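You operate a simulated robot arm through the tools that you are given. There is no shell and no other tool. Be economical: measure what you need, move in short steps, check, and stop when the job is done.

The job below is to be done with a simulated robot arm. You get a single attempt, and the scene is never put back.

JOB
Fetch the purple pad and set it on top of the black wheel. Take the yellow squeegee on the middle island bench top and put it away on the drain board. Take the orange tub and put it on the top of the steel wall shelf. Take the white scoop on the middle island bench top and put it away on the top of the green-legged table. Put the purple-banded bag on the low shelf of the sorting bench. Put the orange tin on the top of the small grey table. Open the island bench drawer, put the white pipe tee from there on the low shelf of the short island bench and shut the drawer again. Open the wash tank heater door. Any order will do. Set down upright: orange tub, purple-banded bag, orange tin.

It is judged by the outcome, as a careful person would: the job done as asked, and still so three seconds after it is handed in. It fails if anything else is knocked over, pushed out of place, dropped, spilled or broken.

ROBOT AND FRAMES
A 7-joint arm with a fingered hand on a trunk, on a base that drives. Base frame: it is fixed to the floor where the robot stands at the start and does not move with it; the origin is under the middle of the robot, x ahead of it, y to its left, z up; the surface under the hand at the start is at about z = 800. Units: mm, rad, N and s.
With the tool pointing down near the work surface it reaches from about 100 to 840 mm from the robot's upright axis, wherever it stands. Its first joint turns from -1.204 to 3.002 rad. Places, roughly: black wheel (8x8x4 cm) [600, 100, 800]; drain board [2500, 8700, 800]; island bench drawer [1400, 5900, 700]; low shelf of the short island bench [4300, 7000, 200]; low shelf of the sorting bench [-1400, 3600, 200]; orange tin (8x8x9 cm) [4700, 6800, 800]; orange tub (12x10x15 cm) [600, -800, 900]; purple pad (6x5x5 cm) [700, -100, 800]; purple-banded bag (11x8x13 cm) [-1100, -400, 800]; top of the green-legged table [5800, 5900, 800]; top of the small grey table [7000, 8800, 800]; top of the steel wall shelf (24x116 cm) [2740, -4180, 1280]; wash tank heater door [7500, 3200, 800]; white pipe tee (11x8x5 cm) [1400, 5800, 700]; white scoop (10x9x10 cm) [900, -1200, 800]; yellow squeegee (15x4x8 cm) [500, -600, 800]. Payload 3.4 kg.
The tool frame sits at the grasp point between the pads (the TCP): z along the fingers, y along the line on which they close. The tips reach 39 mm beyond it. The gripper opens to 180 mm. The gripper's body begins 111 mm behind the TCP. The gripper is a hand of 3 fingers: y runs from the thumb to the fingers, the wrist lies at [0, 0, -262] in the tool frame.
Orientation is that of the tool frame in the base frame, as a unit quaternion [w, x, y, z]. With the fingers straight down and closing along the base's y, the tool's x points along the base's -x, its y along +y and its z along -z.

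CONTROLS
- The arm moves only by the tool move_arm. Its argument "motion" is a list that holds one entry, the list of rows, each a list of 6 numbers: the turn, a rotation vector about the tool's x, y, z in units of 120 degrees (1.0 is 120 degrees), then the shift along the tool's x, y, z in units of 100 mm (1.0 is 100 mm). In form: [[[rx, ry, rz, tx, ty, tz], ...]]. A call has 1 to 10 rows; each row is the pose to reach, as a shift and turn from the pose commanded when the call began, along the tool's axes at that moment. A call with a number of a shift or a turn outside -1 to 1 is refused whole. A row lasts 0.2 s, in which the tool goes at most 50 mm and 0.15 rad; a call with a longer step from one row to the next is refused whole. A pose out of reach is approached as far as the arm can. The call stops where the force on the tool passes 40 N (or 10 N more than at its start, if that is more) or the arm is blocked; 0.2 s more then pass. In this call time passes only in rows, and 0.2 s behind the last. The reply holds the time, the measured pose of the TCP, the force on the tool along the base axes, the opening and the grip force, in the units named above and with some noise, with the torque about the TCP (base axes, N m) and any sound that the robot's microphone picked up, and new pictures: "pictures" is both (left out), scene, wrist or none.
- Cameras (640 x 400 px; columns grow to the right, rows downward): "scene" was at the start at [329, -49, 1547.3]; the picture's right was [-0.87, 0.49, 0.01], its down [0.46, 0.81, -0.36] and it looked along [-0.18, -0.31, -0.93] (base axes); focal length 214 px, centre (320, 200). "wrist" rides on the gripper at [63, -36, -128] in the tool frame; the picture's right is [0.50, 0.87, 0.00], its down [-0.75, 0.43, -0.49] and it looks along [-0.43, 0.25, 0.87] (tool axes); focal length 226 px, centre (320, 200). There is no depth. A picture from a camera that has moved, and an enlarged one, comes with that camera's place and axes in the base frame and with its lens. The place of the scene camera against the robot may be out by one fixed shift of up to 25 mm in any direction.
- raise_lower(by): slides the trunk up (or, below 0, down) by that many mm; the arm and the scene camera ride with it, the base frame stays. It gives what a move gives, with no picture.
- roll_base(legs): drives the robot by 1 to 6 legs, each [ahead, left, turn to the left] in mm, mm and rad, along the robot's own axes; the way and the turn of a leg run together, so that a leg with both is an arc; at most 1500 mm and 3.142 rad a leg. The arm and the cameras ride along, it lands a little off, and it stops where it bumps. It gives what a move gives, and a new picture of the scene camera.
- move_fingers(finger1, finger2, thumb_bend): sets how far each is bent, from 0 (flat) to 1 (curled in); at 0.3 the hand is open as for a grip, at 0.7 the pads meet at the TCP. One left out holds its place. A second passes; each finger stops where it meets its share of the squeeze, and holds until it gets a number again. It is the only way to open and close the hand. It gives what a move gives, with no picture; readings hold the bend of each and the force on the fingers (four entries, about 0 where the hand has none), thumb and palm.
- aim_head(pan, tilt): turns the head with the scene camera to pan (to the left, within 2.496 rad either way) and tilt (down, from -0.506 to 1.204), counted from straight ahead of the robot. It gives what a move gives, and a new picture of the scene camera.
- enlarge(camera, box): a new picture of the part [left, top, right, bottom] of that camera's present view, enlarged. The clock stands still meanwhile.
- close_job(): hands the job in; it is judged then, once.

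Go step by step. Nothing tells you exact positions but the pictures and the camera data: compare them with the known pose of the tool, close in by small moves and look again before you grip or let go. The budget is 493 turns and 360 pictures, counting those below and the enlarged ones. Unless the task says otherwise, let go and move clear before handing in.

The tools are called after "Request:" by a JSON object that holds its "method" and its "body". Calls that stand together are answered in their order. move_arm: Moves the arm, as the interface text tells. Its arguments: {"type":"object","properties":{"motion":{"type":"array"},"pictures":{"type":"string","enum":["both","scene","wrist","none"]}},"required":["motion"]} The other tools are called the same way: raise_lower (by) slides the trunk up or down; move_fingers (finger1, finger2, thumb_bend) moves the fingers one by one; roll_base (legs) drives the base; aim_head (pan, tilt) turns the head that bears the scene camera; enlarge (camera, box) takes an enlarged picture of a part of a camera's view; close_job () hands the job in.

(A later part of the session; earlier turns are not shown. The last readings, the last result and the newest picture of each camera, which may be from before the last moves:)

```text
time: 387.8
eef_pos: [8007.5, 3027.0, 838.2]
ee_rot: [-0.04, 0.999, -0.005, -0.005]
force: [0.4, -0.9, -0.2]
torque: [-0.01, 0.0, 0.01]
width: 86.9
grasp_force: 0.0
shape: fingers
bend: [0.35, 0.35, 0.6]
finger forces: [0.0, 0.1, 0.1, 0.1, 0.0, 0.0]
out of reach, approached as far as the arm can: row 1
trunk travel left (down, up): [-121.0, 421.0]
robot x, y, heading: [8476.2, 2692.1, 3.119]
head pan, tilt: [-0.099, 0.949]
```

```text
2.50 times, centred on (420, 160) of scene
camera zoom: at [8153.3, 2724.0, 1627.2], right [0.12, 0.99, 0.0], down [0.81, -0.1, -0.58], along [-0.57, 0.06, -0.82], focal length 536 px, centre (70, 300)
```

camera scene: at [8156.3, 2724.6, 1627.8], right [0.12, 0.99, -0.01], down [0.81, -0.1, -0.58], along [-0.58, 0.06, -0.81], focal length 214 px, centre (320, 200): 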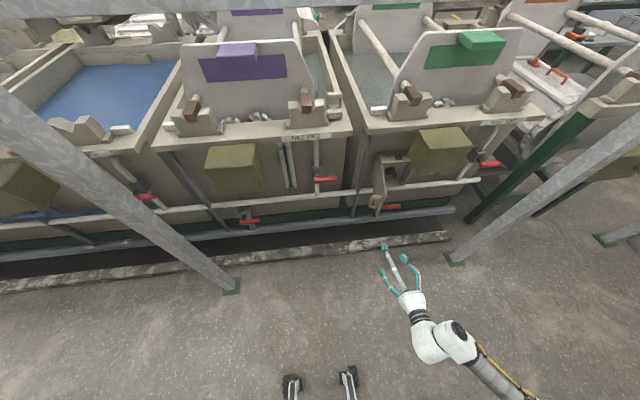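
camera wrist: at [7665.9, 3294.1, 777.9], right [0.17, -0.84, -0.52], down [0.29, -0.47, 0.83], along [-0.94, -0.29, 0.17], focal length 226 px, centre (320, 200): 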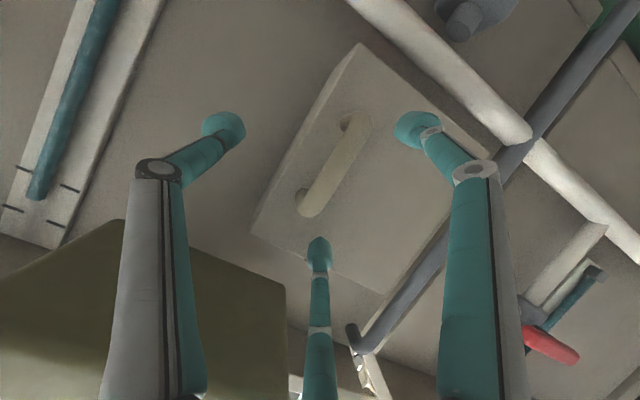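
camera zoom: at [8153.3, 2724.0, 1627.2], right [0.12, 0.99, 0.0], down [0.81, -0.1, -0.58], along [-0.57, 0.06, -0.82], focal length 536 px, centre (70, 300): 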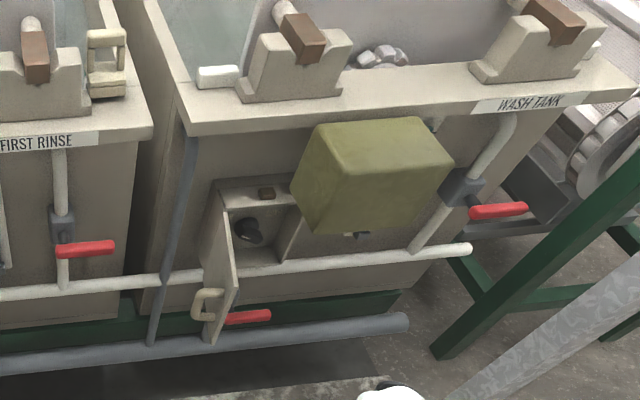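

The door is clearly open. I leave the aisle and head for the island bench drawer.

Request:
{"method": "move_arm", "body": {"motion": [[[0, 0, 0, 0.45, 0, -0.1], [0, 0, 0, 0.9, 0, -0.3], [0, 0, 0, 1.0, 0, -0.5]]], "pictures": "none"}}

Request:
{"method": "roll_base", "body": {"legs": [[-200, 0, 0], [0, -1500, 0], [0, -1500, 0], [0, -1400, 0]]}}

```text
time: 388.6
eef_pos: [8107.6, 3024.7, 887.1]
ee_rot: [-0.04, 0.999, -0.005, -0.005]
force: [-0.3, 0.3, -1.1]
torque: [0.01, 0.04, 0.02]
width: 87.1
grasp_force: 0.2
shape: fingers
bend: [0.35, 0.35, 0.6]
finger forces: [0.1, 0.0, 0.0, 0.0, 0.0, 0.0]
trunk travel left (down, up): [-121.0, 421.0]
robot x, y, heading: [8473.1, 2694.4, 3.122]
head pan, tilt: [-0.099, 0.949]
```

```text
time: 410.8
eef_pos: [8529.2, 7410.2, 888.4]
ee_rot: [-0.04, 0.999, -0.026, -0.005]
force: [-0.9, 1.1, 0.8]
torque: [0.01, 0.01, 0.02]
width: 87.0
grasp_force: 0.0
shape: fingers
bend: [0.35, 0.35, 0.6]
finger forces: [0.0, 0.1, 0.0, 0.1, 0.0, 0.0]
trunk travel left (down, up): [-121.0, 421.0]
robot x, y, heading: [8885.1, 7066.9, 3.083]
head pan, tilt: [-0.099, 0.949]
camera scene: at [8564.4, 7109.5, 1627.4], right [0.16, 0.99, 0.0], down [0.8, -0.13, -0.58], along [-0.57, 0.09, -0.82], focal length 214 px, centre (320, 200)
```

scene: 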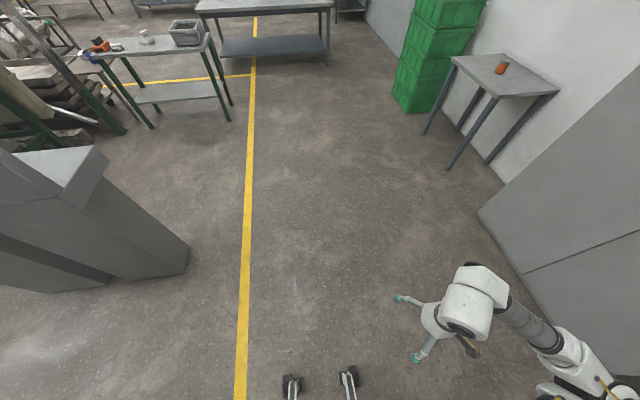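

Request:
{"method": "roll_base", "body": {"legs": [[0, 0, 0.058], [1500, 0, 0], [1500, 0, 0], [650, 0, 0], [0, 1420, 0]]}}

Request:
{"method": "aim_head", "body": {"pan": 0.0, "tilt": 0.45}}

```text
time: 435.7
eef_pos: [4866.8, 5901.5, 889.9]
ee_rot: [-0.041, 0.999, 0.011, -0.008]
force: [-0.3, -0.2, -0.7]
torque: [-0.01, -0.02, -0.01]
width: 87.1
grasp_force: 0.1
shape: fingers
bend: [0.35, 0.35, 0.6]
finger forces: [0.0, 0.0, 0.0, 0.1, 0.1, 0.0]
trunk travel left (down, up): [-121.0, 421.0]
robot x, y, heading: [5241.0, 5588.5, -3.13]
head pan, tilt: [-0.099, 0.949]
camera scene: at [4920.6, 5607.8, 1627.4], right [0.09, 1.0, -0.01], down [0.81, -0.07, -0.58], along [-0.58, 0.04, -0.82], focal length 214 px, centre (320, 200)
```

scene: 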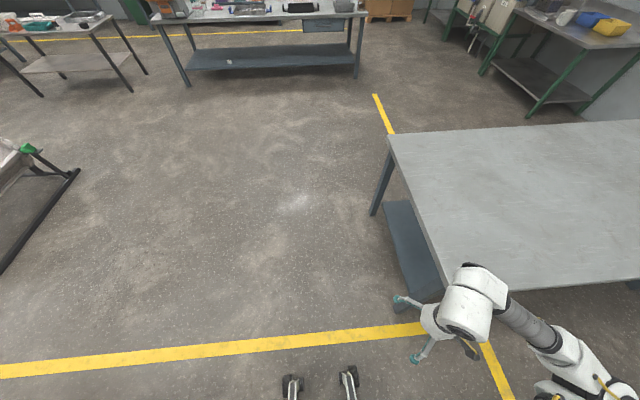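

```text
time: 436.6
eef_pos: [4869.2, 5897.3, 892.5]
ee_rot: [-0.044, 0.999, 0.01, -0.01]
force: [0.0, -0.6, -0.4]
torque: [-0.01, -0.01, -0.02]
width: 86.7
grasp_force: 0.0
shape: fingers
bend: [0.35, 0.35, 0.6]
finger forces: [0.0, 0.1, 0.1, 0.0, 0.0, 0.0]
trunk travel left (down, up): [-121.0, 421.0]
robot x, y, heading: [5243.1, 5587.4, -3.123]
head pan, tilt: [0.0, 0.45]
camera scene: at [4901.1, 5598.3, 1669.3], right [-0.01, 1.0, -0.01], down [0.44, 0.0, -0.9], along [-0.9, -0.01, -0.44], focal length 214 px, centre (320, 200)
```

scene: 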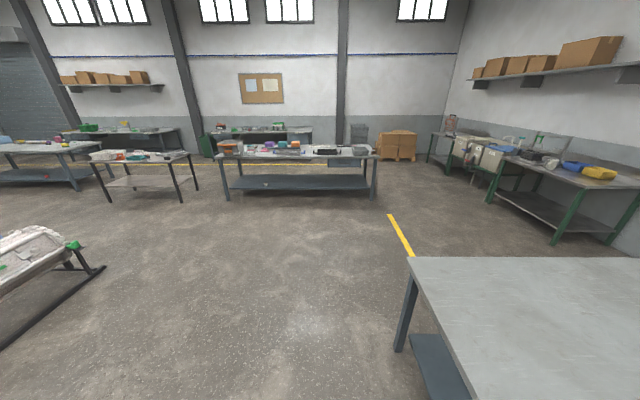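

Request:
{"method": "roll_base", "body": {"legs": [[1500, 0, 0], [1430, 0, -0.018]]}}

Request:
{"method": "aim_head", "body": {"pan": -0.35, "tilt": 0.8}}

Request:
{"method": "enlarge", "body": {"camera": "scene", "box": [220, 60, 460, 220]}}

```text
time: 450.7
eef_pos: [1966.5, 5856.4, 892.7]
ee_rot: [-0.044, 0.999, 0.011, -0.011]
force: [0.9, 0.8, 0.2]
torque: [0.0, 0.0, -0.02]
width: 87.0
grasp_force: 0.1
shape: fingers
bend: [0.35, 0.35, 0.6]
finger forces: [0.0, 0.0, 0.1, 0.1, 0.0, 0.0]
trunk travel left (down, up): [-121.0, 421.0]
robot x, y, heading: [2342.8, 5543.0, -3.127]
head pan, tilt: [0.0, 0.45]
camera scene: at [1998.1, 5557.5, 1669.3], right [-0.01, 1.0, -0.01], down [0.44, 0.0, -0.9], along [-0.9, -0.01, -0.44], focal length 214 px, centre (320, 200)
```

scene: 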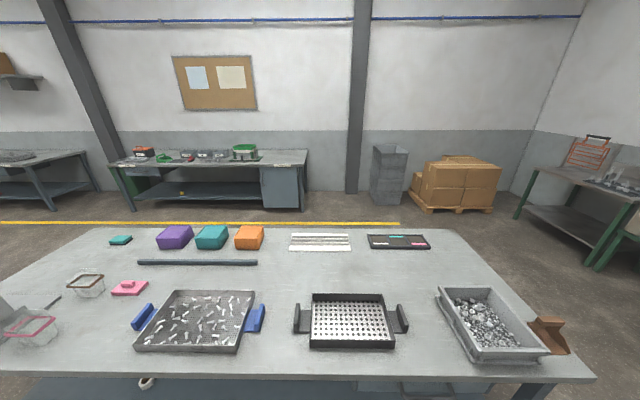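

```text
time: 451.5
eef_pos: [1968.3, 5852.5, 894.8]
ee_rot: [-0.047, 0.999, 0.011, -0.012]
force: [0.5, -0.2, 0.9]
torque: [-0.04, 0.03, 0.01]
width: 87.0
grasp_force: 0.1
shape: fingers
bend: [0.35, 0.35, 0.6]
finger forces: [0.0, 0.0, 0.0, 0.1, 0.0, 0.1]
trunk travel left (down, up): [-121.0, 421.0]
robot x, y, heading: [2340.5, 5544.0, -3.133]
head pan, tilt: [-0.351, 0.799]
camera scene: at [2014.2, 5585.2, 1638.9], right [0.33, 0.94, 0.0], down [0.68, -0.24, -0.69], along [-0.66, 0.23, -0.72], focal length 214 px, centre (320, 200)
```

scene: 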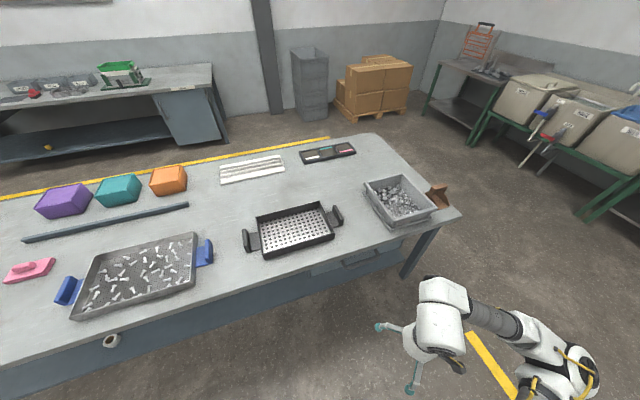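

```text
2.50 times, centred on (340, 140) of scene
camera zoom: at [2014.2, 5585.2, 1638.9], right [0.33, 0.94, 0.0], down [0.68, -0.24, -0.69], along [-0.66, 0.23, -0.72], focal length 536 px, centre (270, 350)
```

zoom: 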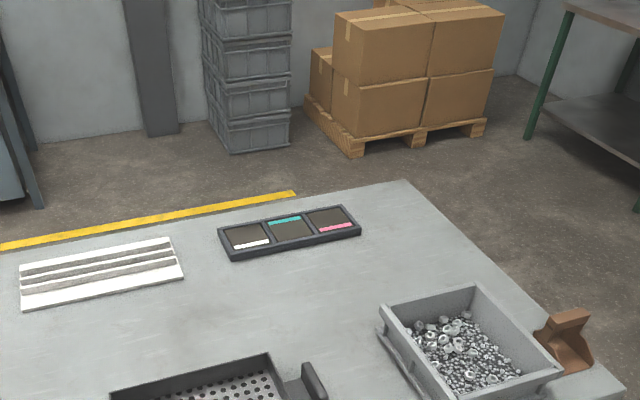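

The drawer is under the bench's east edge, with its handle near (1605,5970,700). I turn the hand so it closes vertically.

Request:
{"method": "move_fingers", "body": {"finger1": 0.35, "finger2": 0.35, "thumb_bend": 0.35}}

Request:
{"method": "move_arm", "body": {"motion": [[[0, 0, -0.07, 0, 0, 0], [0, 0, -0.14, 0, 0, 0], [0, 0, -0.21, 0, 0, 0], [0, 0, -0.28, 0, 0, 0], [0, 0, -0.35, 0, 0, 0], [0, 0, -0.42, -0.1, 0, 0], [0, 0, -0.49, -0.2, 0, 0], [0, 0, -0.56, -0.3, 0, 0], [0, 0, -0.63, -0.5, 0, 0], [0, 0, -0.7, -0.7, 0, 0]]], "pictures": "none"}}

Request:
{"method": "move_arm", "body": {"motion": [[[-0.07, 0, 0, 0, 0, 0], [-0.14, 0, 0, 0, 0, 0], [-0.21, 0, 0, 0, 0, 0.1], [-0.28, 0, 0, 0, 0, 0.2], [-0.35, 0, 0, 0, 0, 0.3], [-0.42, 0, 0, 0, 0, 0.4]]], "pictures": "both"}}

```text
time: 452.5
eef_pos: [1967.8, 5853.0, 894.8]
ee_rot: [-0.046, 0.999, 0.012, -0.011]
force: [0.4, -0.3, -0.2]
torque: [0.03, 0.02, 0.0]
width: 132.0
grasp_force: 0.1
shape: fingers
bend: [0.35, 0.35, 0.35]
finger forces: [0.0, 0.0, 0.0, 0.0, 0.0, 0.1]
trunk travel left (down, up): [-121.0, 421.0]
robot x, y, heading: [2338.9, 5546.3, -3.133]
head pan, tilt: [-0.351, 0.799]
```

```text
time: 454.7
eef_pos: [1898.1, 5851.1, 897.9]
ee_rot: [-0.042, 0.734, 0.678, 0.023]
force: [0.1, 0.8, 0.7]
torque: [0.0, 0.02, -0.01]
width: 132.2
grasp_force: 0.0
shape: fingers
bend: [0.35, 0.35, 0.35]
finger forces: [0.0, 0.0, 0.1, 0.0, 0.0, 0.1]
trunk travel left (down, up): [-121.0, 421.0]
robot x, y, heading: [2344.6, 5549.1, -3.126]
head pan, tilt: [-0.351, 0.799]
```

```text
time: 456.1
eef_pos: [1895.9, 5854.3, 857.7]
ee_rot: [0.276, 0.683, 0.602, 0.308]
force: [-0.4, -0.7, -0.1]
torque: [-0.01, -0.04, 0.05]
width: 132.1
grasp_force: 0.0
shape: fingers
bend: [0.35, 0.35, 0.35]
finger forces: [0.1, 0.1, 0.1, 0.1, 0.1, 0.0]
trunk travel left (down, up): [-121.0, 421.0]
robot x, y, heading: [2338.7, 5543.8, -3.129]
head pan, tilt: [-0.351, 0.799]
camera scene: at [2011.0, 5584.3, 1638.0], right [0.33, 0.94, 0.0], down [0.68, -0.24, -0.69], along [-0.65, 0.23, -0.72], focal length 214 px, centre (320, 200)
camera wrist: at [1782.0, 5922.1, 920.3], right [0.61, 0.39, 0.69], down [-0.15, -0.8, 0.58], along [0.78, -0.46, -0.43], focal length 226 px, centre (320, 200)
```

scene: 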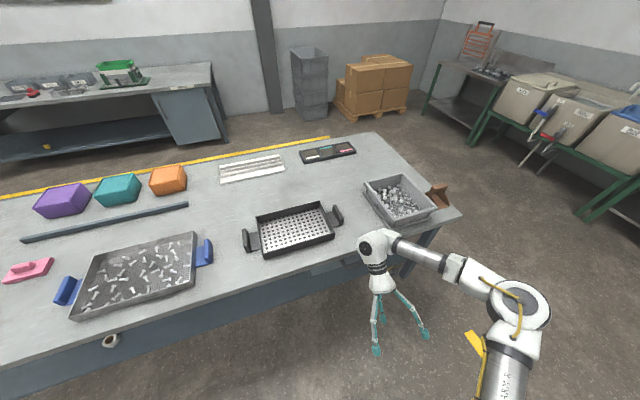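
wrist: 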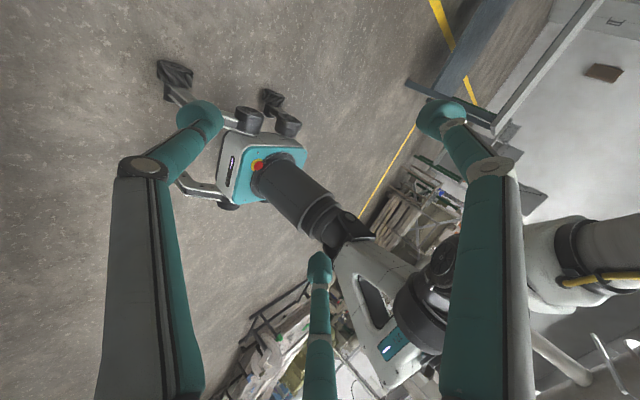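

The tip went the wrong way, so I rotate back the other way.

Request:
{"method": "move_arm", "body": {"motion": [[[0.07, 0, 0, 0, 0, 0], [0.14, 0, 0, 0, 0, 0], [0.21, 0, 0, 0, 0, 0], [0.28, 0, 0, 0, 0, 0], [0.35, 0, 0, 0, 0, 0], [0.42, 0, 0, 0, 0, 0], [0.49, 0, 0, 0, 0, 0], [0.56, 0, 0, 0, 0, 0], [0.63, 0, 0, 0, 0, 0], [0.7, 0, 0, 0, 0, 0]]], "pictures": "none"}}

Request:
{"method": "move_arm", "body": {"motion": [[[0.07, 0, 0, 0, 0, 0], [0.14, 0, 0, 0, 0, 0], [0.21, 0, 0, 0, 0, 0], [0.28, 0, 0, 0, 0, 0]]], "pictures": "both"}}

```text
time: 458.3
eef_pos: [1892.8, 5856.3, 858.7]
ee_rot: [-0.216, 0.704, 0.662, -0.14]
force: [-0.5, -0.1, 0.0]
torque: [0.01, 0.01, 0.0]
width: 132.3
grasp_force: 0.0
shape: fingers
bend: [0.35, 0.35, 0.35]
finger forces: [0.0, 0.0, 0.0, 0.0, 0.0, 0.0]
out of reach, approached as far as the arm can: row 10
trunk travel left (down, up): [-121.0, 421.0]
robot x, y, heading: [2340.8, 5545.2, -3.131]
head pan, tilt: [-0.351, 0.799]
```

```text
time: 459.5
eef_pos: [1872.5, 5985.7, 810.5]
ee_rot: [-0.359, 0.653, 0.655, -0.125]
force: [0.0, -0.2, -0.2]
torque: [-0.01, -0.02, -0.03]
width: 132.2
grasp_force: 0.0
shape: fingers
bend: [0.35, 0.35, 0.35]
finger forces: [0.0, 0.0, 0.1, 0.0, 0.0, 0.1]
out of reach, approached as far as the arm can: row 1, 2, 3, 4
trunk travel left (down, up): [-121.0, 421.0]
robot x, y, heading: [2344.3, 5544.7, -3.127]
head pan, tilt: [-0.351, 0.799]
stopped in row 4: the arm was blocked; the commanded pose is now the measured one
camera scene: at [2011.0, 5592.5, 1637.9], right [0.33, 0.94, -0.01], down [0.68, -0.24, -0.69], along [-0.65, 0.22, -0.72], focal length 214 px, centre (320, 200)
camera wrist: at [1933.1, 6002.8, 944.1], right [0.72, 0.57, -0.4], down [0.56, -0.81, -0.16], along [-0.41, -0.11, -0.9], focal length 226 px, centre (320, 200)
```

scene: 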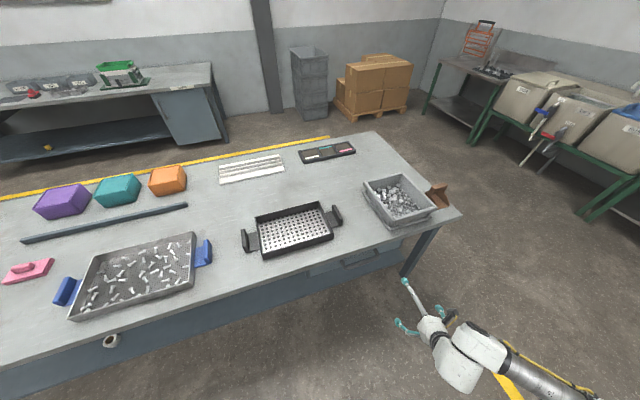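
wrist: 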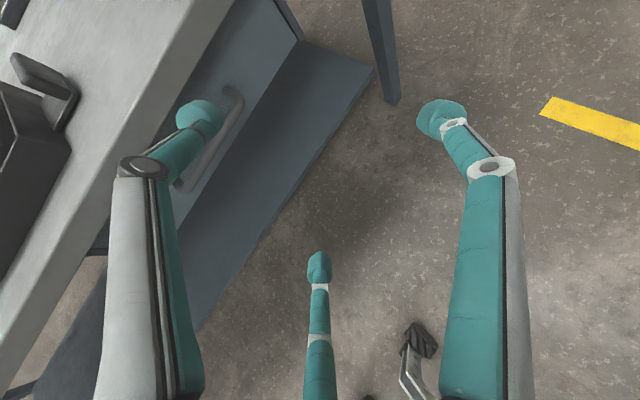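

The arm can't tip further at this heading. I turn the base about 25° so the hand points squarely at the drawer.

Request:
{"method": "roll_base", "body": {"legs": [[0, 0, 0.44], [-28, -200, 0]]}}

Request:
{"method": "move_arm", "body": {"motion": [[[0, 0, 0, 0, 0, 0], [0, 0, 0, 0, 0, 0]]], "pictures": "wrist"}}

```text
time: 462.4
eef_pos: [1670.0, 5929.1, 815.1]
ee_rot: [-0.327, 0.491, 0.782, -0.201]
force: [-0.2, -1.3, -0.4]
torque: [0.03, -0.02, -0.07]
width: 132.3
grasp_force: 0.1
shape: fingers
bend: [0.35, 0.35, 0.35]
finger forces: [0.0, 0.1, 0.0, 0.0, 0.0, 0.1]
trunk travel left (down, up): [-121.0, 421.0]
robot x, y, heading: [2276.2, 5739.3, -2.68]
head pan, tilt: [-0.351, 0.799]
camera scene: at [1973.1, 5623.8, 1639.3], right [-0.11, 0.99, 0.0], down [0.71, 0.08, -0.69], along [-0.69, -0.08, -0.72], focal length 214 px, centre (320, 200)
```

scene: 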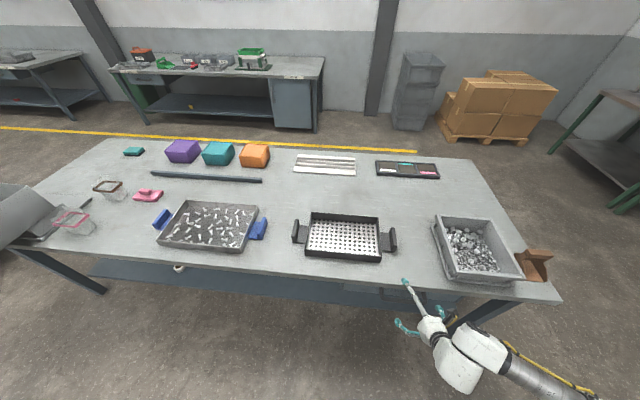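

```text
time: 463.0
eef_pos: [1672.0, 5928.0, 816.7]
ee_rot: [-0.327, 0.491, 0.782, -0.202]
force: [0.1, -0.3, -0.1]
torque: [0.01, 0.0, 0.03]
width: 132.4
grasp_force: 0.0
shape: fingers
bend: [0.35, 0.35, 0.35]
finger forces: [0.1, 0.0, 0.0, 0.0, 0.0, 0.1]
trunk travel left (down, up): [-121.0, 421.0]
robot x, y, heading: [2272.5, 5738.0, -2.684]
head pan, tilt: [-0.351, 0.799]
camera wrist: at [1720.7, 5969.2, 949.8], right [0.4, 0.83, -0.39], down [0.86, -0.49, -0.17], along [-0.33, -0.27, -0.9], focal length 226 px, centre (320, 200)
```

wrist: 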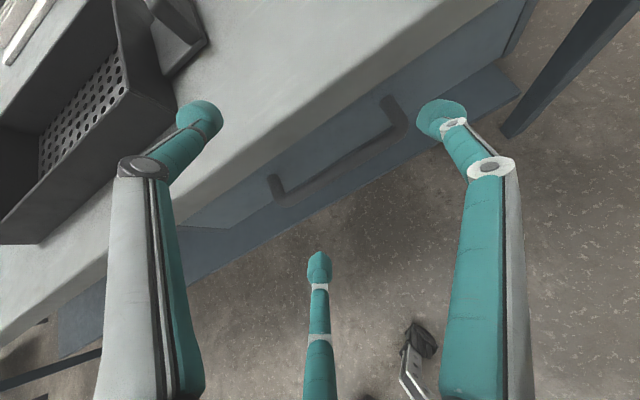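

The handle bar is at about (1601,5935,705), just under the bench edge, so a near-level hand is best. I restore the wrist roll and base heading.

Request:
{"method": "move_arm", "body": {"motion": [[[0, 0, 0.07, 0, 0, -0.2], [0, 0, 0.14, 0, 0, -0.4], [0, 0, 0.21, 0, 0, -0.6], [0, 0, 0.28, 0, 0, -0.6], [0, 0, 0.35, 0, 0, -0.6], [0, 0, 0.42, 0, 0, -0.6], [0, 0, 0.49, 0, 0, -0.6], [0, 0, 0.56, 0, 0, -0.6], [0, 0, 0.63, 0, 0, -0.6], [0, 0, 0.7, 0, 0, -0.6]]], "pictures": "none"}}

Request:
{"method": "move_arm", "body": {"motion": [[[0, 0, 0.07, 0, 0, 0], [0, 0, 0.14, 0, 0, 0], [0, 0, 0.21, 0, 0, 0], [0, 0, 0.26, 0, 0, 0]]], "pictures": "none"}}

Request:
{"method": "roll_base", "body": {"legs": [[0, 0, -0.457]]}}

```text
time: 465.2
eef_pos: [1676.3, 5932.2, 870.9]
ee_rot: [-0.106, 0.889, 0.252, -0.368]
force: [-0.1, -0.2, 0.5]
torque: [-0.01, 0.0, -0.01]
width: 132.4
grasp_force: 0.1
shape: fingers
bend: [0.35, 0.35, 0.35]
finger forces: [0.0, 0.0, 0.1, 0.0, 0.0, 0.1]
out of reach, approached as far as the arm can: row 1, 2, 3, 4, 5, 6, 7, 8, 9, 10
trunk travel left (down, up): [-121.0, 421.0]
robot x, y, heading: [2275.0, 5736.5, -2.685]
head pan, tilt: [-0.351, 0.799]
```

```text
time: 466.2
eef_pos: [1677.2, 5931.4, 872.1]
ee_rot: [-0.003, 0.924, 0.005, -0.382]
force: [-0.1, 0.7, 0.2]
torque: [0.0, -0.02, -0.03]
width: 132.5
grasp_force: 0.1
shape: fingers
bend: [0.35, 0.35, 0.35]
finger forces: [0.0, 0.0, 0.0, 0.0, 0.0, 0.0]
trunk travel left (down, up): [-121.0, 421.0]
robot x, y, heading: [2274.7, 5736.7, -2.687]
head pan, tilt: [-0.351, 0.799]
```

```text
time: 467.9
eef_pos: [1828.8, 6179.5, 871.7]
ee_rot: [-0.091, 0.9, -0.207, -0.372]
force: [0.1, 0.2, 0.1]
torque: [0.01, -0.02, -0.02]
width: 132.4
grasp_force: 0.0
shape: fingers
bend: [0.35, 0.35, 0.35]
finger forces: [0.0, 0.1, 0.1, 0.0, 0.0, 0.1]
trunk travel left (down, up): [-121.0, 421.0]
robot x, y, heading: [2276.4, 5734.3, 3.135]
head pan, tilt: [-0.351, 0.799]
camera scene: at [1952.6, 5783.6, 1639.3], right [0.35, 0.94, 0.0], down [0.67, -0.25, -0.69], along [-0.65, 0.24, -0.72], focal length 214 px, centre (320, 200)
```

scene: 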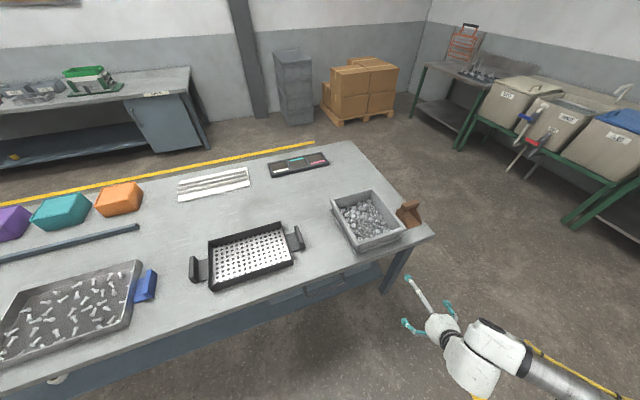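

Request:
{"method": "move_arm", "body": {"motion": [[[-0.04, 0, -0.04, 0, 0.25, 0.2], [-0.08, 0, -0.08, 0, 0.5, 0.4], [-0.12, 0, -0.12, 0, 0.75, 0.55], [-0.157, 0, -0.157, -0.05, 1.0, 0.7]]], "pictures": "none"}}

Request:
{"method": "move_arm", "body": {"motion": [[[0, -0.07, 0, 0, 0.15, 0.1], [0, -0.14, 0, 0.1, 0.3, 0.2], [0, -0.21, 0, 0.2, 0.5, 0.3], [0, -0.25, 0, 0.2, 0.5, 0.3]]], "pictures": "wrist"}}

```text
time: 468.9
eef_pos: [1737.1, 6111.3, 827.9]
ee_rot: [-0.005, 0.924, 0.006, -0.381]
force: [-0.6, -0.7, 0.1]
torque: [0.01, 0.0, 0.0]
width: 132.6
grasp_force: 0.1
shape: fingers
bend: [0.35, 0.35, 0.35]
finger forces: [0.0, 0.0, 0.0, 0.1, 0.1, 0.0]
trunk travel left (down, up): [-121.0, 421.0]
robot x, y, heading: [2278.4, 5740.1, 3.136]
head pan, tilt: [-0.351, 0.799]
```

```text
time: 470.1
eef_pos: [1749.7, 6111.3, 758.9]
ee_rot: [-0.033, 0.856, -0.001, -0.517]
force: [1.1, -0.4, 0.2]
torque: [0.02, -0.02, -0.03]
width: 132.3
grasp_force: 0.0
shape: fingers
bend: [0.35, 0.35, 0.35]
finger forces: [0.0, 0.0, 0.0, 0.0, 0.1, 0.0]
out of reach, approached as far as the arm can: row 2, 3, 4
trunk travel left (down, up): [-121.0, 421.0]
robot x, y, heading: [2277.2, 5738.9, 3.138]
head pan, tilt: [-0.351, 0.799]
stopped in row 4: the arm was blocked; the commanded pose is now the measured one
camera wrist: at [1892.4, 6142.0, 764.2], right [0.2, -0.85, -0.49], down [0.07, -0.49, 0.87], along [-0.98, -0.21, -0.04], focal length 226 px, centre (320, 200)
```

wrist: 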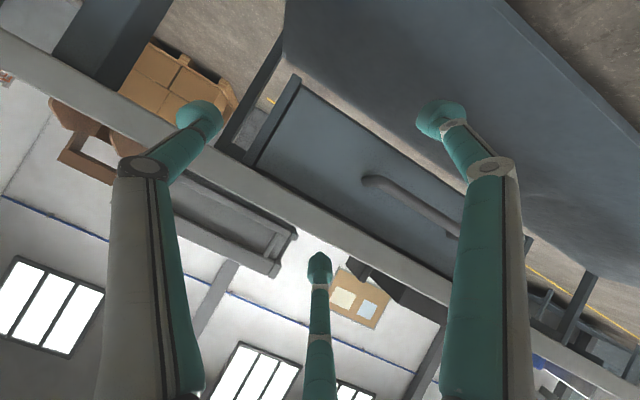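

Request:
{"method": "raise_lower", "body": {"by": -50}}

Request:
{"method": "roll_base", "body": {"legs": [[0, 175, 0]]}}

Request:
{"method": "move_arm", "body": {"motion": [[[0, 0, 0, 0, 0, 0], [0, 0, 0, 0, 0, 0], [0, 0, 0, 0, 0, 0]]], "pictures": "wrist"}}

```text
time: 471.1
eef_pos: [1748.7, 6109.3, 709.5]
ee_rot: [-0.033, 0.854, -0.002, -0.518]
force: [0.1, 0.3, 1.3]
torque: [0.01, -0.01, 0.03]
width: 132.3
grasp_force: 0.1
shape: fingers
bend: [0.35, 0.35, 0.35]
finger forces: [0.0, 0.1, 0.1, 0.0, 0.0, 0.0]
trunk travel left (down, up): [-71.0, 471.0]
robot x, y, heading: [2276.6, 5736.0, 3.138]
head pan, tilt: [-0.351, 0.799]
```

```text
time: 472.6
eef_pos: [1748.3, 5940.6, 706.7]
ee_rot: [-0.031, 0.854, -0.002, -0.519]
force: [-0.4, -0.6, -1.0]
torque: [-0.01, 0.0, -0.02]
width: 132.3
grasp_force: 0.0
shape: fingers
bend: [0.35, 0.35, 0.35]
finger forces: [0.1, 0.1, 0.0, 0.0, 0.0, 0.0]
trunk travel left (down, up): [-71.0, 471.0]
robot x, y, heading: [2275.0, 5563.5, 3.141]
head pan, tilt: [-0.351, 0.799]
camera scene: at [1865.2, 5613.4, 1568.8], right [0.35, 0.94, -0.01], down [0.67, -0.25, -0.69], along [-0.65, 0.24, -0.72], focal length 214 px, centre (320, 200)
```

scene: 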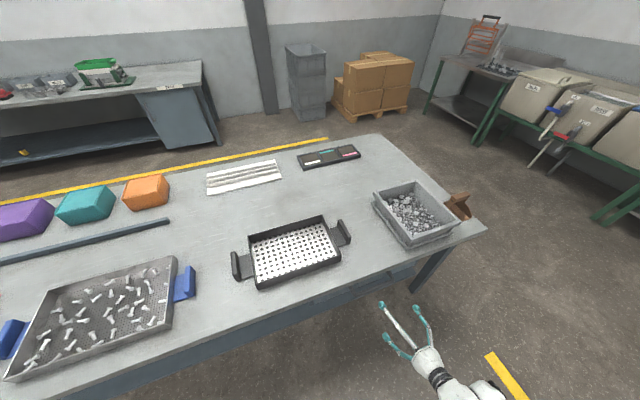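

```text
time: 473.4
eef_pos: [1751.2, 5934.6, 710.1]
ee_rot: [-0.035, 0.855, -0.002, -0.518]
force: [0.8, -0.5, 0.0]
torque: [-0.01, -0.02, 0.01]
width: 132.3
grasp_force: 0.0
shape: fingers
bend: [0.35, 0.35, 0.35]
finger forces: [0.1, 0.0, 0.0, 0.0, 0.0, 0.0]
trunk travel left (down, up): [-71.0, 471.0]
robot x, y, heading: [2273.0, 5563.5, 3.132]
head pan, tilt: [-0.351, 0.799]
camera wrist: at [1894.0, 5967.2, 716.6], right [0.2, -0.85, -0.49], down [0.07, -0.49, 0.87], along [-0.98, -0.21, -0.04], focal length 226 px, centre (320, 200)
```

wrist: 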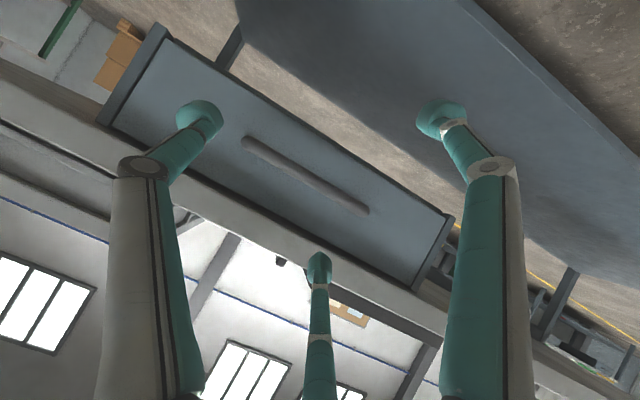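

Request:
{"method": "move_fingers", "body": {"finger1": 0.48, "finger2": 0.48, "thumb_bend": 0.48}}

Request:
{"method": "raise_lower", "body": {"by": -17}}

Request:
{"method": "roll_base", "body": {"legs": [[110, 0, 0]]}}

Request:
{"method": "move_arm", "body": {"motion": [[[0, 0, 0, 0, 0, 0], [0, 0, 0, 0, 0, 0], [0, 0, 0, 0, 0, 0]]], "pictures": "wrist"}}

```text
time: 474.4
eef_pos: [1750.1, 5935.6, 710.7]
ee_rot: [-0.035, 0.854, -0.001, -0.519]
force: [0.1, 0.5, -1.2]
torque: [-0.02, -0.01, 0.0]
width: 81.6
grasp_force: 0.0
shape: fingers
bend: [0.48, 0.48, 0.48]
finger forces: [0.0, 0.0, 0.0, 0.0, 0.0, 0.0]
trunk travel left (down, up): [-71.0, 471.0]
robot x, y, heading: [2272.1, 5564.6, 3.142]
head pan, tilt: [-0.351, 0.799]
```

```text
time: 475.0
eef_pos: [1749.2, 5936.2, 680.2]
ee_rot: [-0.034, 0.864, 0.001, -0.503]
force: [0.3, -0.8, 0.2]
torque: [0.01, -0.01, -0.02]
width: 81.4
grasp_force: 0.0
shape: fingers
bend: [0.48, 0.48, 0.48]
finger forces: [0.0, 0.1, 0.1, 0.1, 0.0, 0.0]
trunk travel left (down, up): [-54.0, 488.0]
robot x, y, heading: [2274.8, 5561.9, 3.138]
head pan, tilt: [-0.351, 0.799]
```

```text
time: 476.2
eef_pos: [1639.5, 5935.1, 678.1]
ee_rot: [-0.033, 0.864, 0.0, -0.503]
force: [0.3, -1.1, 0.2]
torque: [-0.01, 0.01, 0.0]
width: 81.3
grasp_force: 0.1
shape: fingers
bend: [0.48, 0.48, 0.48]
finger forces: [0.1, 0.0, 0.1, 0.0, 0.0, 0.0]
trunk travel left (down, up): [-54.0, 488.0]
robot x, y, heading: [2166.2, 5567.0, 3.139]
head pan, tilt: [-0.351, 0.799]
camera scene: at [1724.6, 5610.1, 1543.1], right [0.35, 0.94, 0.0], down [0.67, -0.25, -0.69], along [-0.65, 0.24, -0.72], focal length 214 px, centre (320, 200)
```

scene: 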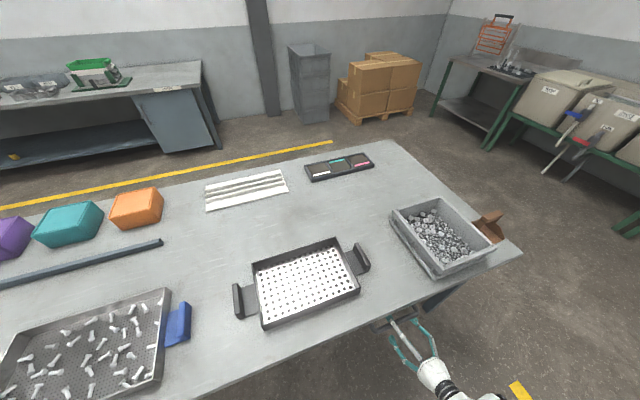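

```text
time: 477.0
eef_pos: [1641.3, 5933.8, 680.6]
ee_rot: [-0.036, 0.863, 0.001, -0.503]
force: [0.4, -0.9, 0.3]
torque: [-0.04, 0.01, 0.0]
width: 81.2
grasp_force: 0.0
shape: fingers
bend: [0.48, 0.48, 0.48]
finger forces: [0.0, 0.1, 0.0, 0.0, 0.1, 0.0]
trunk travel left (down, up): [-54.0, 488.0]
robot x, y, heading: [2167.5, 5568.6, 3.139]
head pan, tilt: [-0.351, 0.799]
camera wrist: at [1784.1, 5964.3, 692.6], right [0.22, -0.84, -0.49], down [0.04, -0.49, 0.87], along [-0.98, -0.21, -0.07], focal length 226 px, centre (320, 200)
```

wrist: 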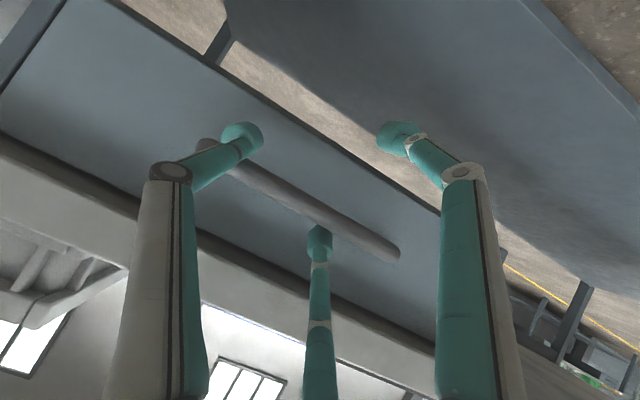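

Request:
{"method": "raise_lower", "body": {"by": 17}}

Request:
{"method": "move_arm", "body": {"motion": [[[0, 0, 0, 0, 0, 0], [0, 0, 0, 0, 0, 0]]], "pictures": "wrist"}}

```text
time: 477.5
eef_pos: [1648.5, 5934.7, 699.7]
ee_rot: [-0.034, 0.863, -0.008, -0.505]
force: [5.2, -0.1, -3.4]
torque: [-0.22, -0.2, -0.26]
width: 80.6
grasp_force: 2.9
shape: fingers
bend: [0.48, 0.48, 0.48]
finger forces: [0.0, 0.0, 0.1, 0.0, 5.7, 0.0]
trunk travel left (down, up): [-69.0, 473.0]
robot x, y, heading: [2165.2, 5564.9, 3.141]
head pan, tilt: [-0.351, 0.799]
stopped: the force on the tool passed its limit at 48 N (the readings are from after the stop); the commanded pose is now the measured one
```

```text
time: 478.1
eef_pos: [1648.8, 5932.1, 699.5]
ee_rot: [-0.034, 0.863, -0.006, -0.504]
force: [13.7, 0.4, -7.4]
torque: [-0.37, -0.51, -0.85]
width: 81.9
grasp_force: 7.4
shape: fingers
bend: [0.48, 0.48, 0.48]
finger forces: [0.0, 0.0, 0.1, 0.0, 14.7, 0.0]
trunk travel left (down, up): [-69.0, 473.0]
robot x, y, heading: [2167.3, 5568.1, 3.142]
head pan, tilt: [-0.351, 0.799]
camera wrist: at [1791.9, 5963.4, 710.4], right [0.21, -0.85, -0.48], down [0.04, -0.48, 0.87], along [-0.98, -0.2, -0.07], focal length 226 px, centre (320, 200)
```

wrist: 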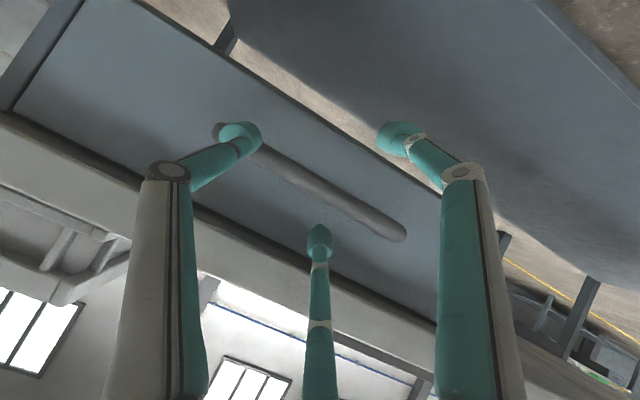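

The thumb meets the bar end-on. I back off, roll the hand 30° so two fingers go above and one below, then come in again.

Request:
{"method": "roll_base", "body": {"legs": [[-60, 0, 0]]}}

Request:
{"method": "move_arm", "body": {"motion": [[[0, 0, -0.07, 0, 0, 0], [0, 0, -0.14, 0, 0, 0], [0, 0, -0.2, 0, 0, 0], [0, 0, -0.25, 0, 0, 0], [0, 0, -0.25, 0, 0, 0]]], "pictures": "wrist"}}

```text
time: 479.1
eef_pos: [1706.9, 5931.7, 701.4]
ee_rot: [-0.033, 0.862, -0.005, -0.506]
force: [-0.1, -0.7, -0.8]
torque: [0.0, 0.03, 0.02]
width: 81.1
grasp_force: 0.0
shape: fingers
bend: [0.48, 0.48, 0.48]
finger forces: [0.1, 0.1, 0.0, 0.0, 0.2, 0.1]
trunk travel left (down, up): [-69.0, 473.0]
robot x, y, heading: [2223.5, 5564.4, 3.136]
head pan, tilt: [-0.351, 0.799]
camera scene: at [1813.1, 5609.9, 1566.1], right [0.35, 0.94, 0.0], down [0.67, -0.25, -0.69], along [-0.65, 0.24, -0.72], focal length 214 px, centre (320, 200)
```

scene: 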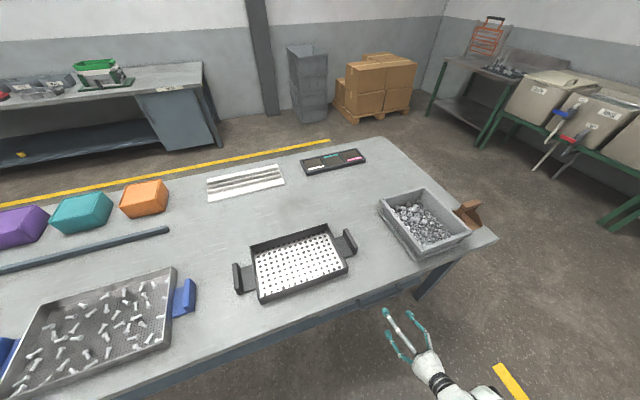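

```text
time: 480.3
eef_pos: [1701.9, 5940.0, 698.4]
ee_rot: [-0.166, 0.833, 0.22, -0.48]
force: [0.2, -1.2, -0.4]
torque: [0.02, -0.01, -0.03]
width: 81.2
grasp_force: 0.1
shape: fingers
bend: [0.48, 0.48, 0.48]
finger forces: [0.0, 0.0, 0.0, 0.1, 0.1, 0.0]
out of reach, approached as far as the arm can: row 1, 2, 3, 4, 5
trunk travel left (down, up): [-69.0, 473.0]
robot x, y, heading: [2225.0, 5569.3, 3.139]
head pan, tilt: [-0.351, 0.799]
camera wrist: at [1833.8, 5996.2, 733.2], right [0.4, -0.47, -0.78], down [0.19, -0.8, 0.58], along [-0.9, -0.38, -0.23], focal length 226 px, centre (320, 200)
```

wrist: 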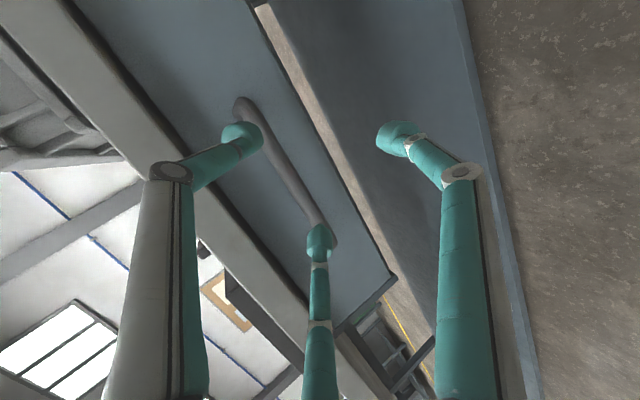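

Request:
{"method": "roll_base", "body": {"legs": [[65, 0, 0]]}}

Request:
{"method": "move_arm", "body": {"motion": [[[0, 0, 0, 0, 0, 0], [0, 0, 0, 0, 0, 0]]], "pictures": "wrist"}}

```text
time: 481.3
eef_pos: [1635.5, 5940.7, 698.5]
ee_rot: [-0.164, 0.833, 0.219, -0.48]
force: [-0.2, -0.2, -0.2]
torque: [0.0, 0.0, 0.01]
width: 81.1
grasp_force: 0.1
shape: fingers
bend: [0.48, 0.48, 0.48]
finger forces: [0.0, 0.1, 0.0, 0.0, 0.0, 0.0]
trunk travel left (down, up): [-69.0, 473.0]
robot x, y, heading: [2160.7, 5570.0, 3.141]
head pan, tilt: [-0.351, 0.799]
camera scene: at [1745.9, 5610.8, 1565.7], right [0.35, 0.94, 0.0], down [0.67, -0.25, -0.69], along [-0.65, 0.24, -0.72], focal length 214 px, centre (320, 200)
```

scene: 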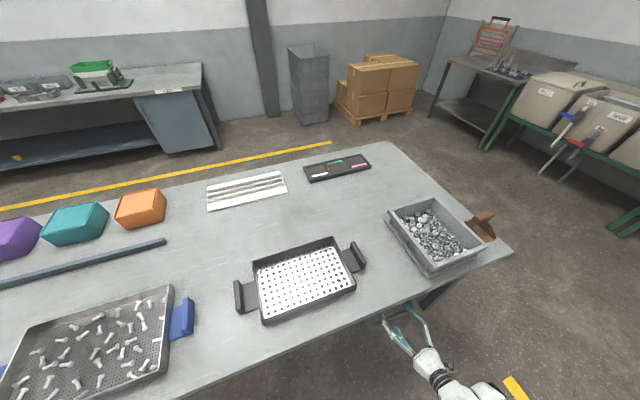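

```text
time: 481.9
eef_pos: [1637.1, 5938.4, 701.6]
ee_rot: [-0.167, 0.833, 0.219, -0.48]
force: [-0.9, 0.3, -0.2]
torque: [0.01, -0.03, 0.01]
width: 81.4
grasp_force: 0.0
shape: fingers
bend: [0.48, 0.48, 0.48]
finger forces: [0.0, 0.0, 0.0, 0.0, 0.1, 0.0]
trunk travel left (down, up): [-69.0, 473.0]
robot x, y, heading: [2159.5, 5565.6, 3.146]
head pan, tilt: [-0.351, 0.799]
camera wrist: at [1769.8, 5993.9, 735.5], right [0.4, -0.47, -0.79], down [0.19, -0.8, 0.57], along [-0.9, -0.38, -0.23], focal length 226 px, centre (320, 200)
```

wrist: 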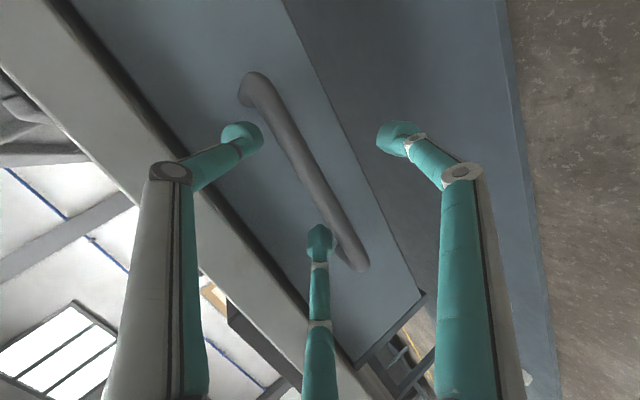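

Request:
{"method": "roll_base", "body": {"legs": [[26, 0, 0]]}}

Request:
{"method": "move_fingers", "body": {"finger1": 0.7, "finger2": 0.7, "thumb_bend": 0.7}}

Request:
{"method": "enlarge", "body": {"camera": "wrist", "box": [200, 60, 440, 260]}}

```text
time: 482.7
eef_pos: [1612.5, 5937.6, 701.0]
ee_rot: [-0.165, 0.832, 0.221, -0.481]
force: [9.1, -0.7, 0.6]
torque: [0.01, -0.05, 0.42]
width: 80.8
grasp_force: 4.1
shape: fingers
bend: [0.48, 0.5, 0.48]
finger forces: [0.0, 8.4, 0.0, 0.1, 0.0, 0.0]
trunk travel left (down, up): [-69.0, 473.0]
robot x, y, heading: [2135.2, 5563.6, 3.141]
head pan, tilt: [-0.351, 0.799]
camera scene: at [1721.7, 5610.2, 1566.2], right [0.35, 0.94, 0.0], down [0.67, -0.25, -0.69], along [-0.65, 0.24, -0.72], focal length 214 px, centre (320, 200)
```

scene: 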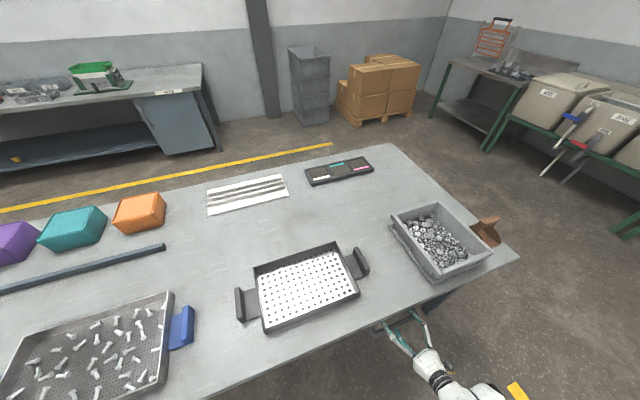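

```text
time: 483.7
eef_pos: [1612.4, 5936.2, 702.1]
ee_rot: [-0.168, 0.832, 0.221, -0.48]
force: [0.0, -0.6, -2.5]
torque: [0.0, 0.01, -0.02]
width: 0.1
grasp_force: 0.4
shape: fingers
bend: [0.68, 0.7, 0.7]
finger forces: [2.1, 0.0, 0.1, 0.0, 0.1, 0.1]
trunk travel left (down, up): [-69.0, 473.0]
robot x, y, heading: [2135.6, 5567.5, 3.138]
head pan, tilt: [-0.351, 0.799]
```

```text
2.00 times, centred on (320, 160) of wrist
camera zoom: at [1745.2, 5991.4, 737.3], right [0.4, -0.47, -0.79], down [0.19, -0.8, 0.57], along [-0.9, -0.38, -0.23], focal length 452 px, centre (320, 280)
```

zoom: 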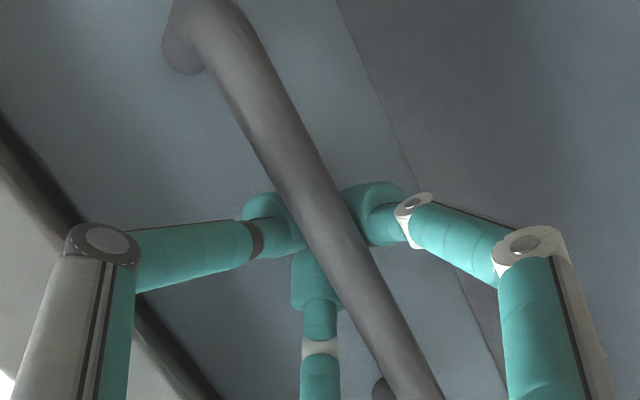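

The bar is caged. I pull the drawer open with the base.

Request:
{"method": "roll_base", "body": {"legs": [[-150, 0, 0]]}}

Request:
{"method": "aim_head", "body": {"pan": -0.5, "tilt": 1.0}}

```text
time: 485.1
eef_pos: [1764.6, 5935.0, 702.8]
ee_rot: [-0.168, 0.832, 0.22, -0.481]
force: [-0.5, -0.1, -1.3]
torque: [0.01, -0.01, -0.01]
width: 0.3
grasp_force: 0.7
shape: fingers
bend: [0.68, 0.7, 0.7]
finger forces: [2.0, 0.0, 0.0, 0.0, 0.0, 0.1]
trunk travel left (down, up): [-69.0, 473.0]
robot x, y, heading: [2279.9, 5566.5, 3.141]
head pan, tilt: [-0.351, 0.799]
camera scene: at [1870.9, 5610.3, 1565.8], right [0.35, 0.94, 0.0], down [0.67, -0.25, -0.69], along [-0.65, 0.24, -0.72], focal length 214 px, centre (320, 200)
```

scene: 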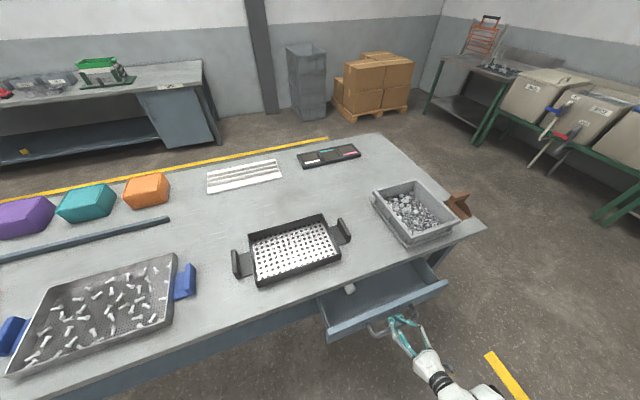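

```text
time: 485.8
eef_pos: [1765.1, 5934.4, 702.5]
ee_rot: [-0.169, 0.833, 0.22, -0.479]
force: [-0.8, -0.6, -2.0]
torque: [-0.03, 0.02, -0.03]
width: 0.0
grasp_force: 1.2
shape: fingers
bend: [0.68, 0.7, 0.7]
finger forces: [2.5, 0.0, 0.0, 0.1, 0.1, 0.0]
trunk travel left (down, up): [-69.0, 473.0]
robot x, y, heading: [2282.3, 5566.8, 3.136]
head pan, tilt: [-0.499, 1.0]
camera scene: at [1885.2, 5615.5, 1550.7], right [0.48, 0.88, 0.0], down [0.74, -0.41, -0.54], along [-0.47, 0.26, -0.84], focal length 214 px, centre (320, 200)
```

scene: 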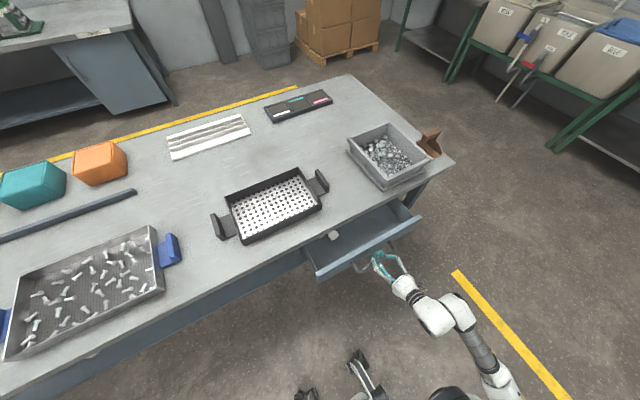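

The drawer opens, and the white tee is visible inside. I pull further.

Request:
{"method": "roll_base", "body": {"legs": [[-130, 0, 0]]}}

Request:
{"method": "enlarge", "body": {"camera": "scene", "box": [240, 160, 440, 300]}}

```text
time: 487.1
eef_pos: [1893.6, 5934.5, 702.3]
ee_rot: [-0.17, 0.833, 0.219, -0.479]
force: [-0.1, 0.3, -1.6]
torque: [-0.01, 0.01, -0.03]
width: 0.2
grasp_force: 0.9
shape: fingers
bend: [0.68, 0.7, 0.7]
finger forces: [2.1, 0.0, 0.1, 0.0, 0.0, 0.0]
trunk travel left (down, up): [-69.0, 473.0]
robot x, y, heading: [2413.4, 5565.2, 3.14]
head pan, tilt: [-0.499, 1.0]
camera scene: at [2014.0, 5614.8, 1550.7], right [0.48, 0.88, 0.0], down [0.74, -0.41, -0.54], along [-0.47, 0.26, -0.84], focal length 214 px, centre (320, 200)
```

scene: 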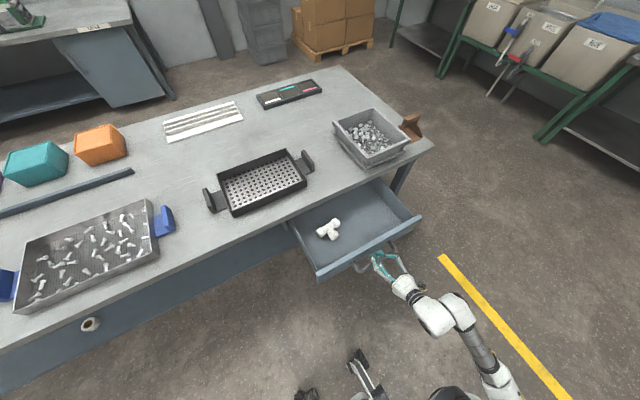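

```text
2.86 times, centred on (340, 230) of scene
camera zoom: at [2014.0, 5614.8, 1550.7], right [0.48, 0.88, 0.0], down [0.74, -0.41, -0.54], along [-0.47, 0.26, -0.84], focal length 613 px, centre (263, 114)
```

zoom: 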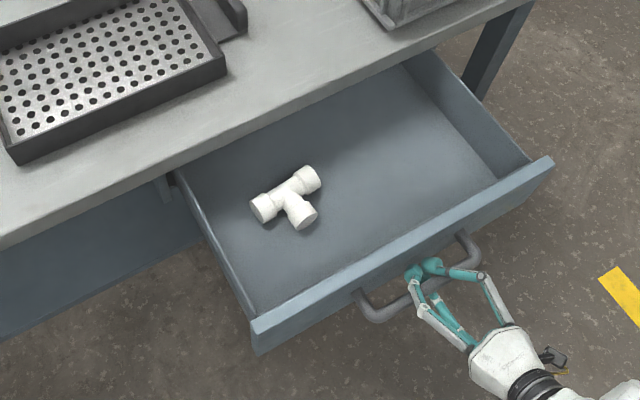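

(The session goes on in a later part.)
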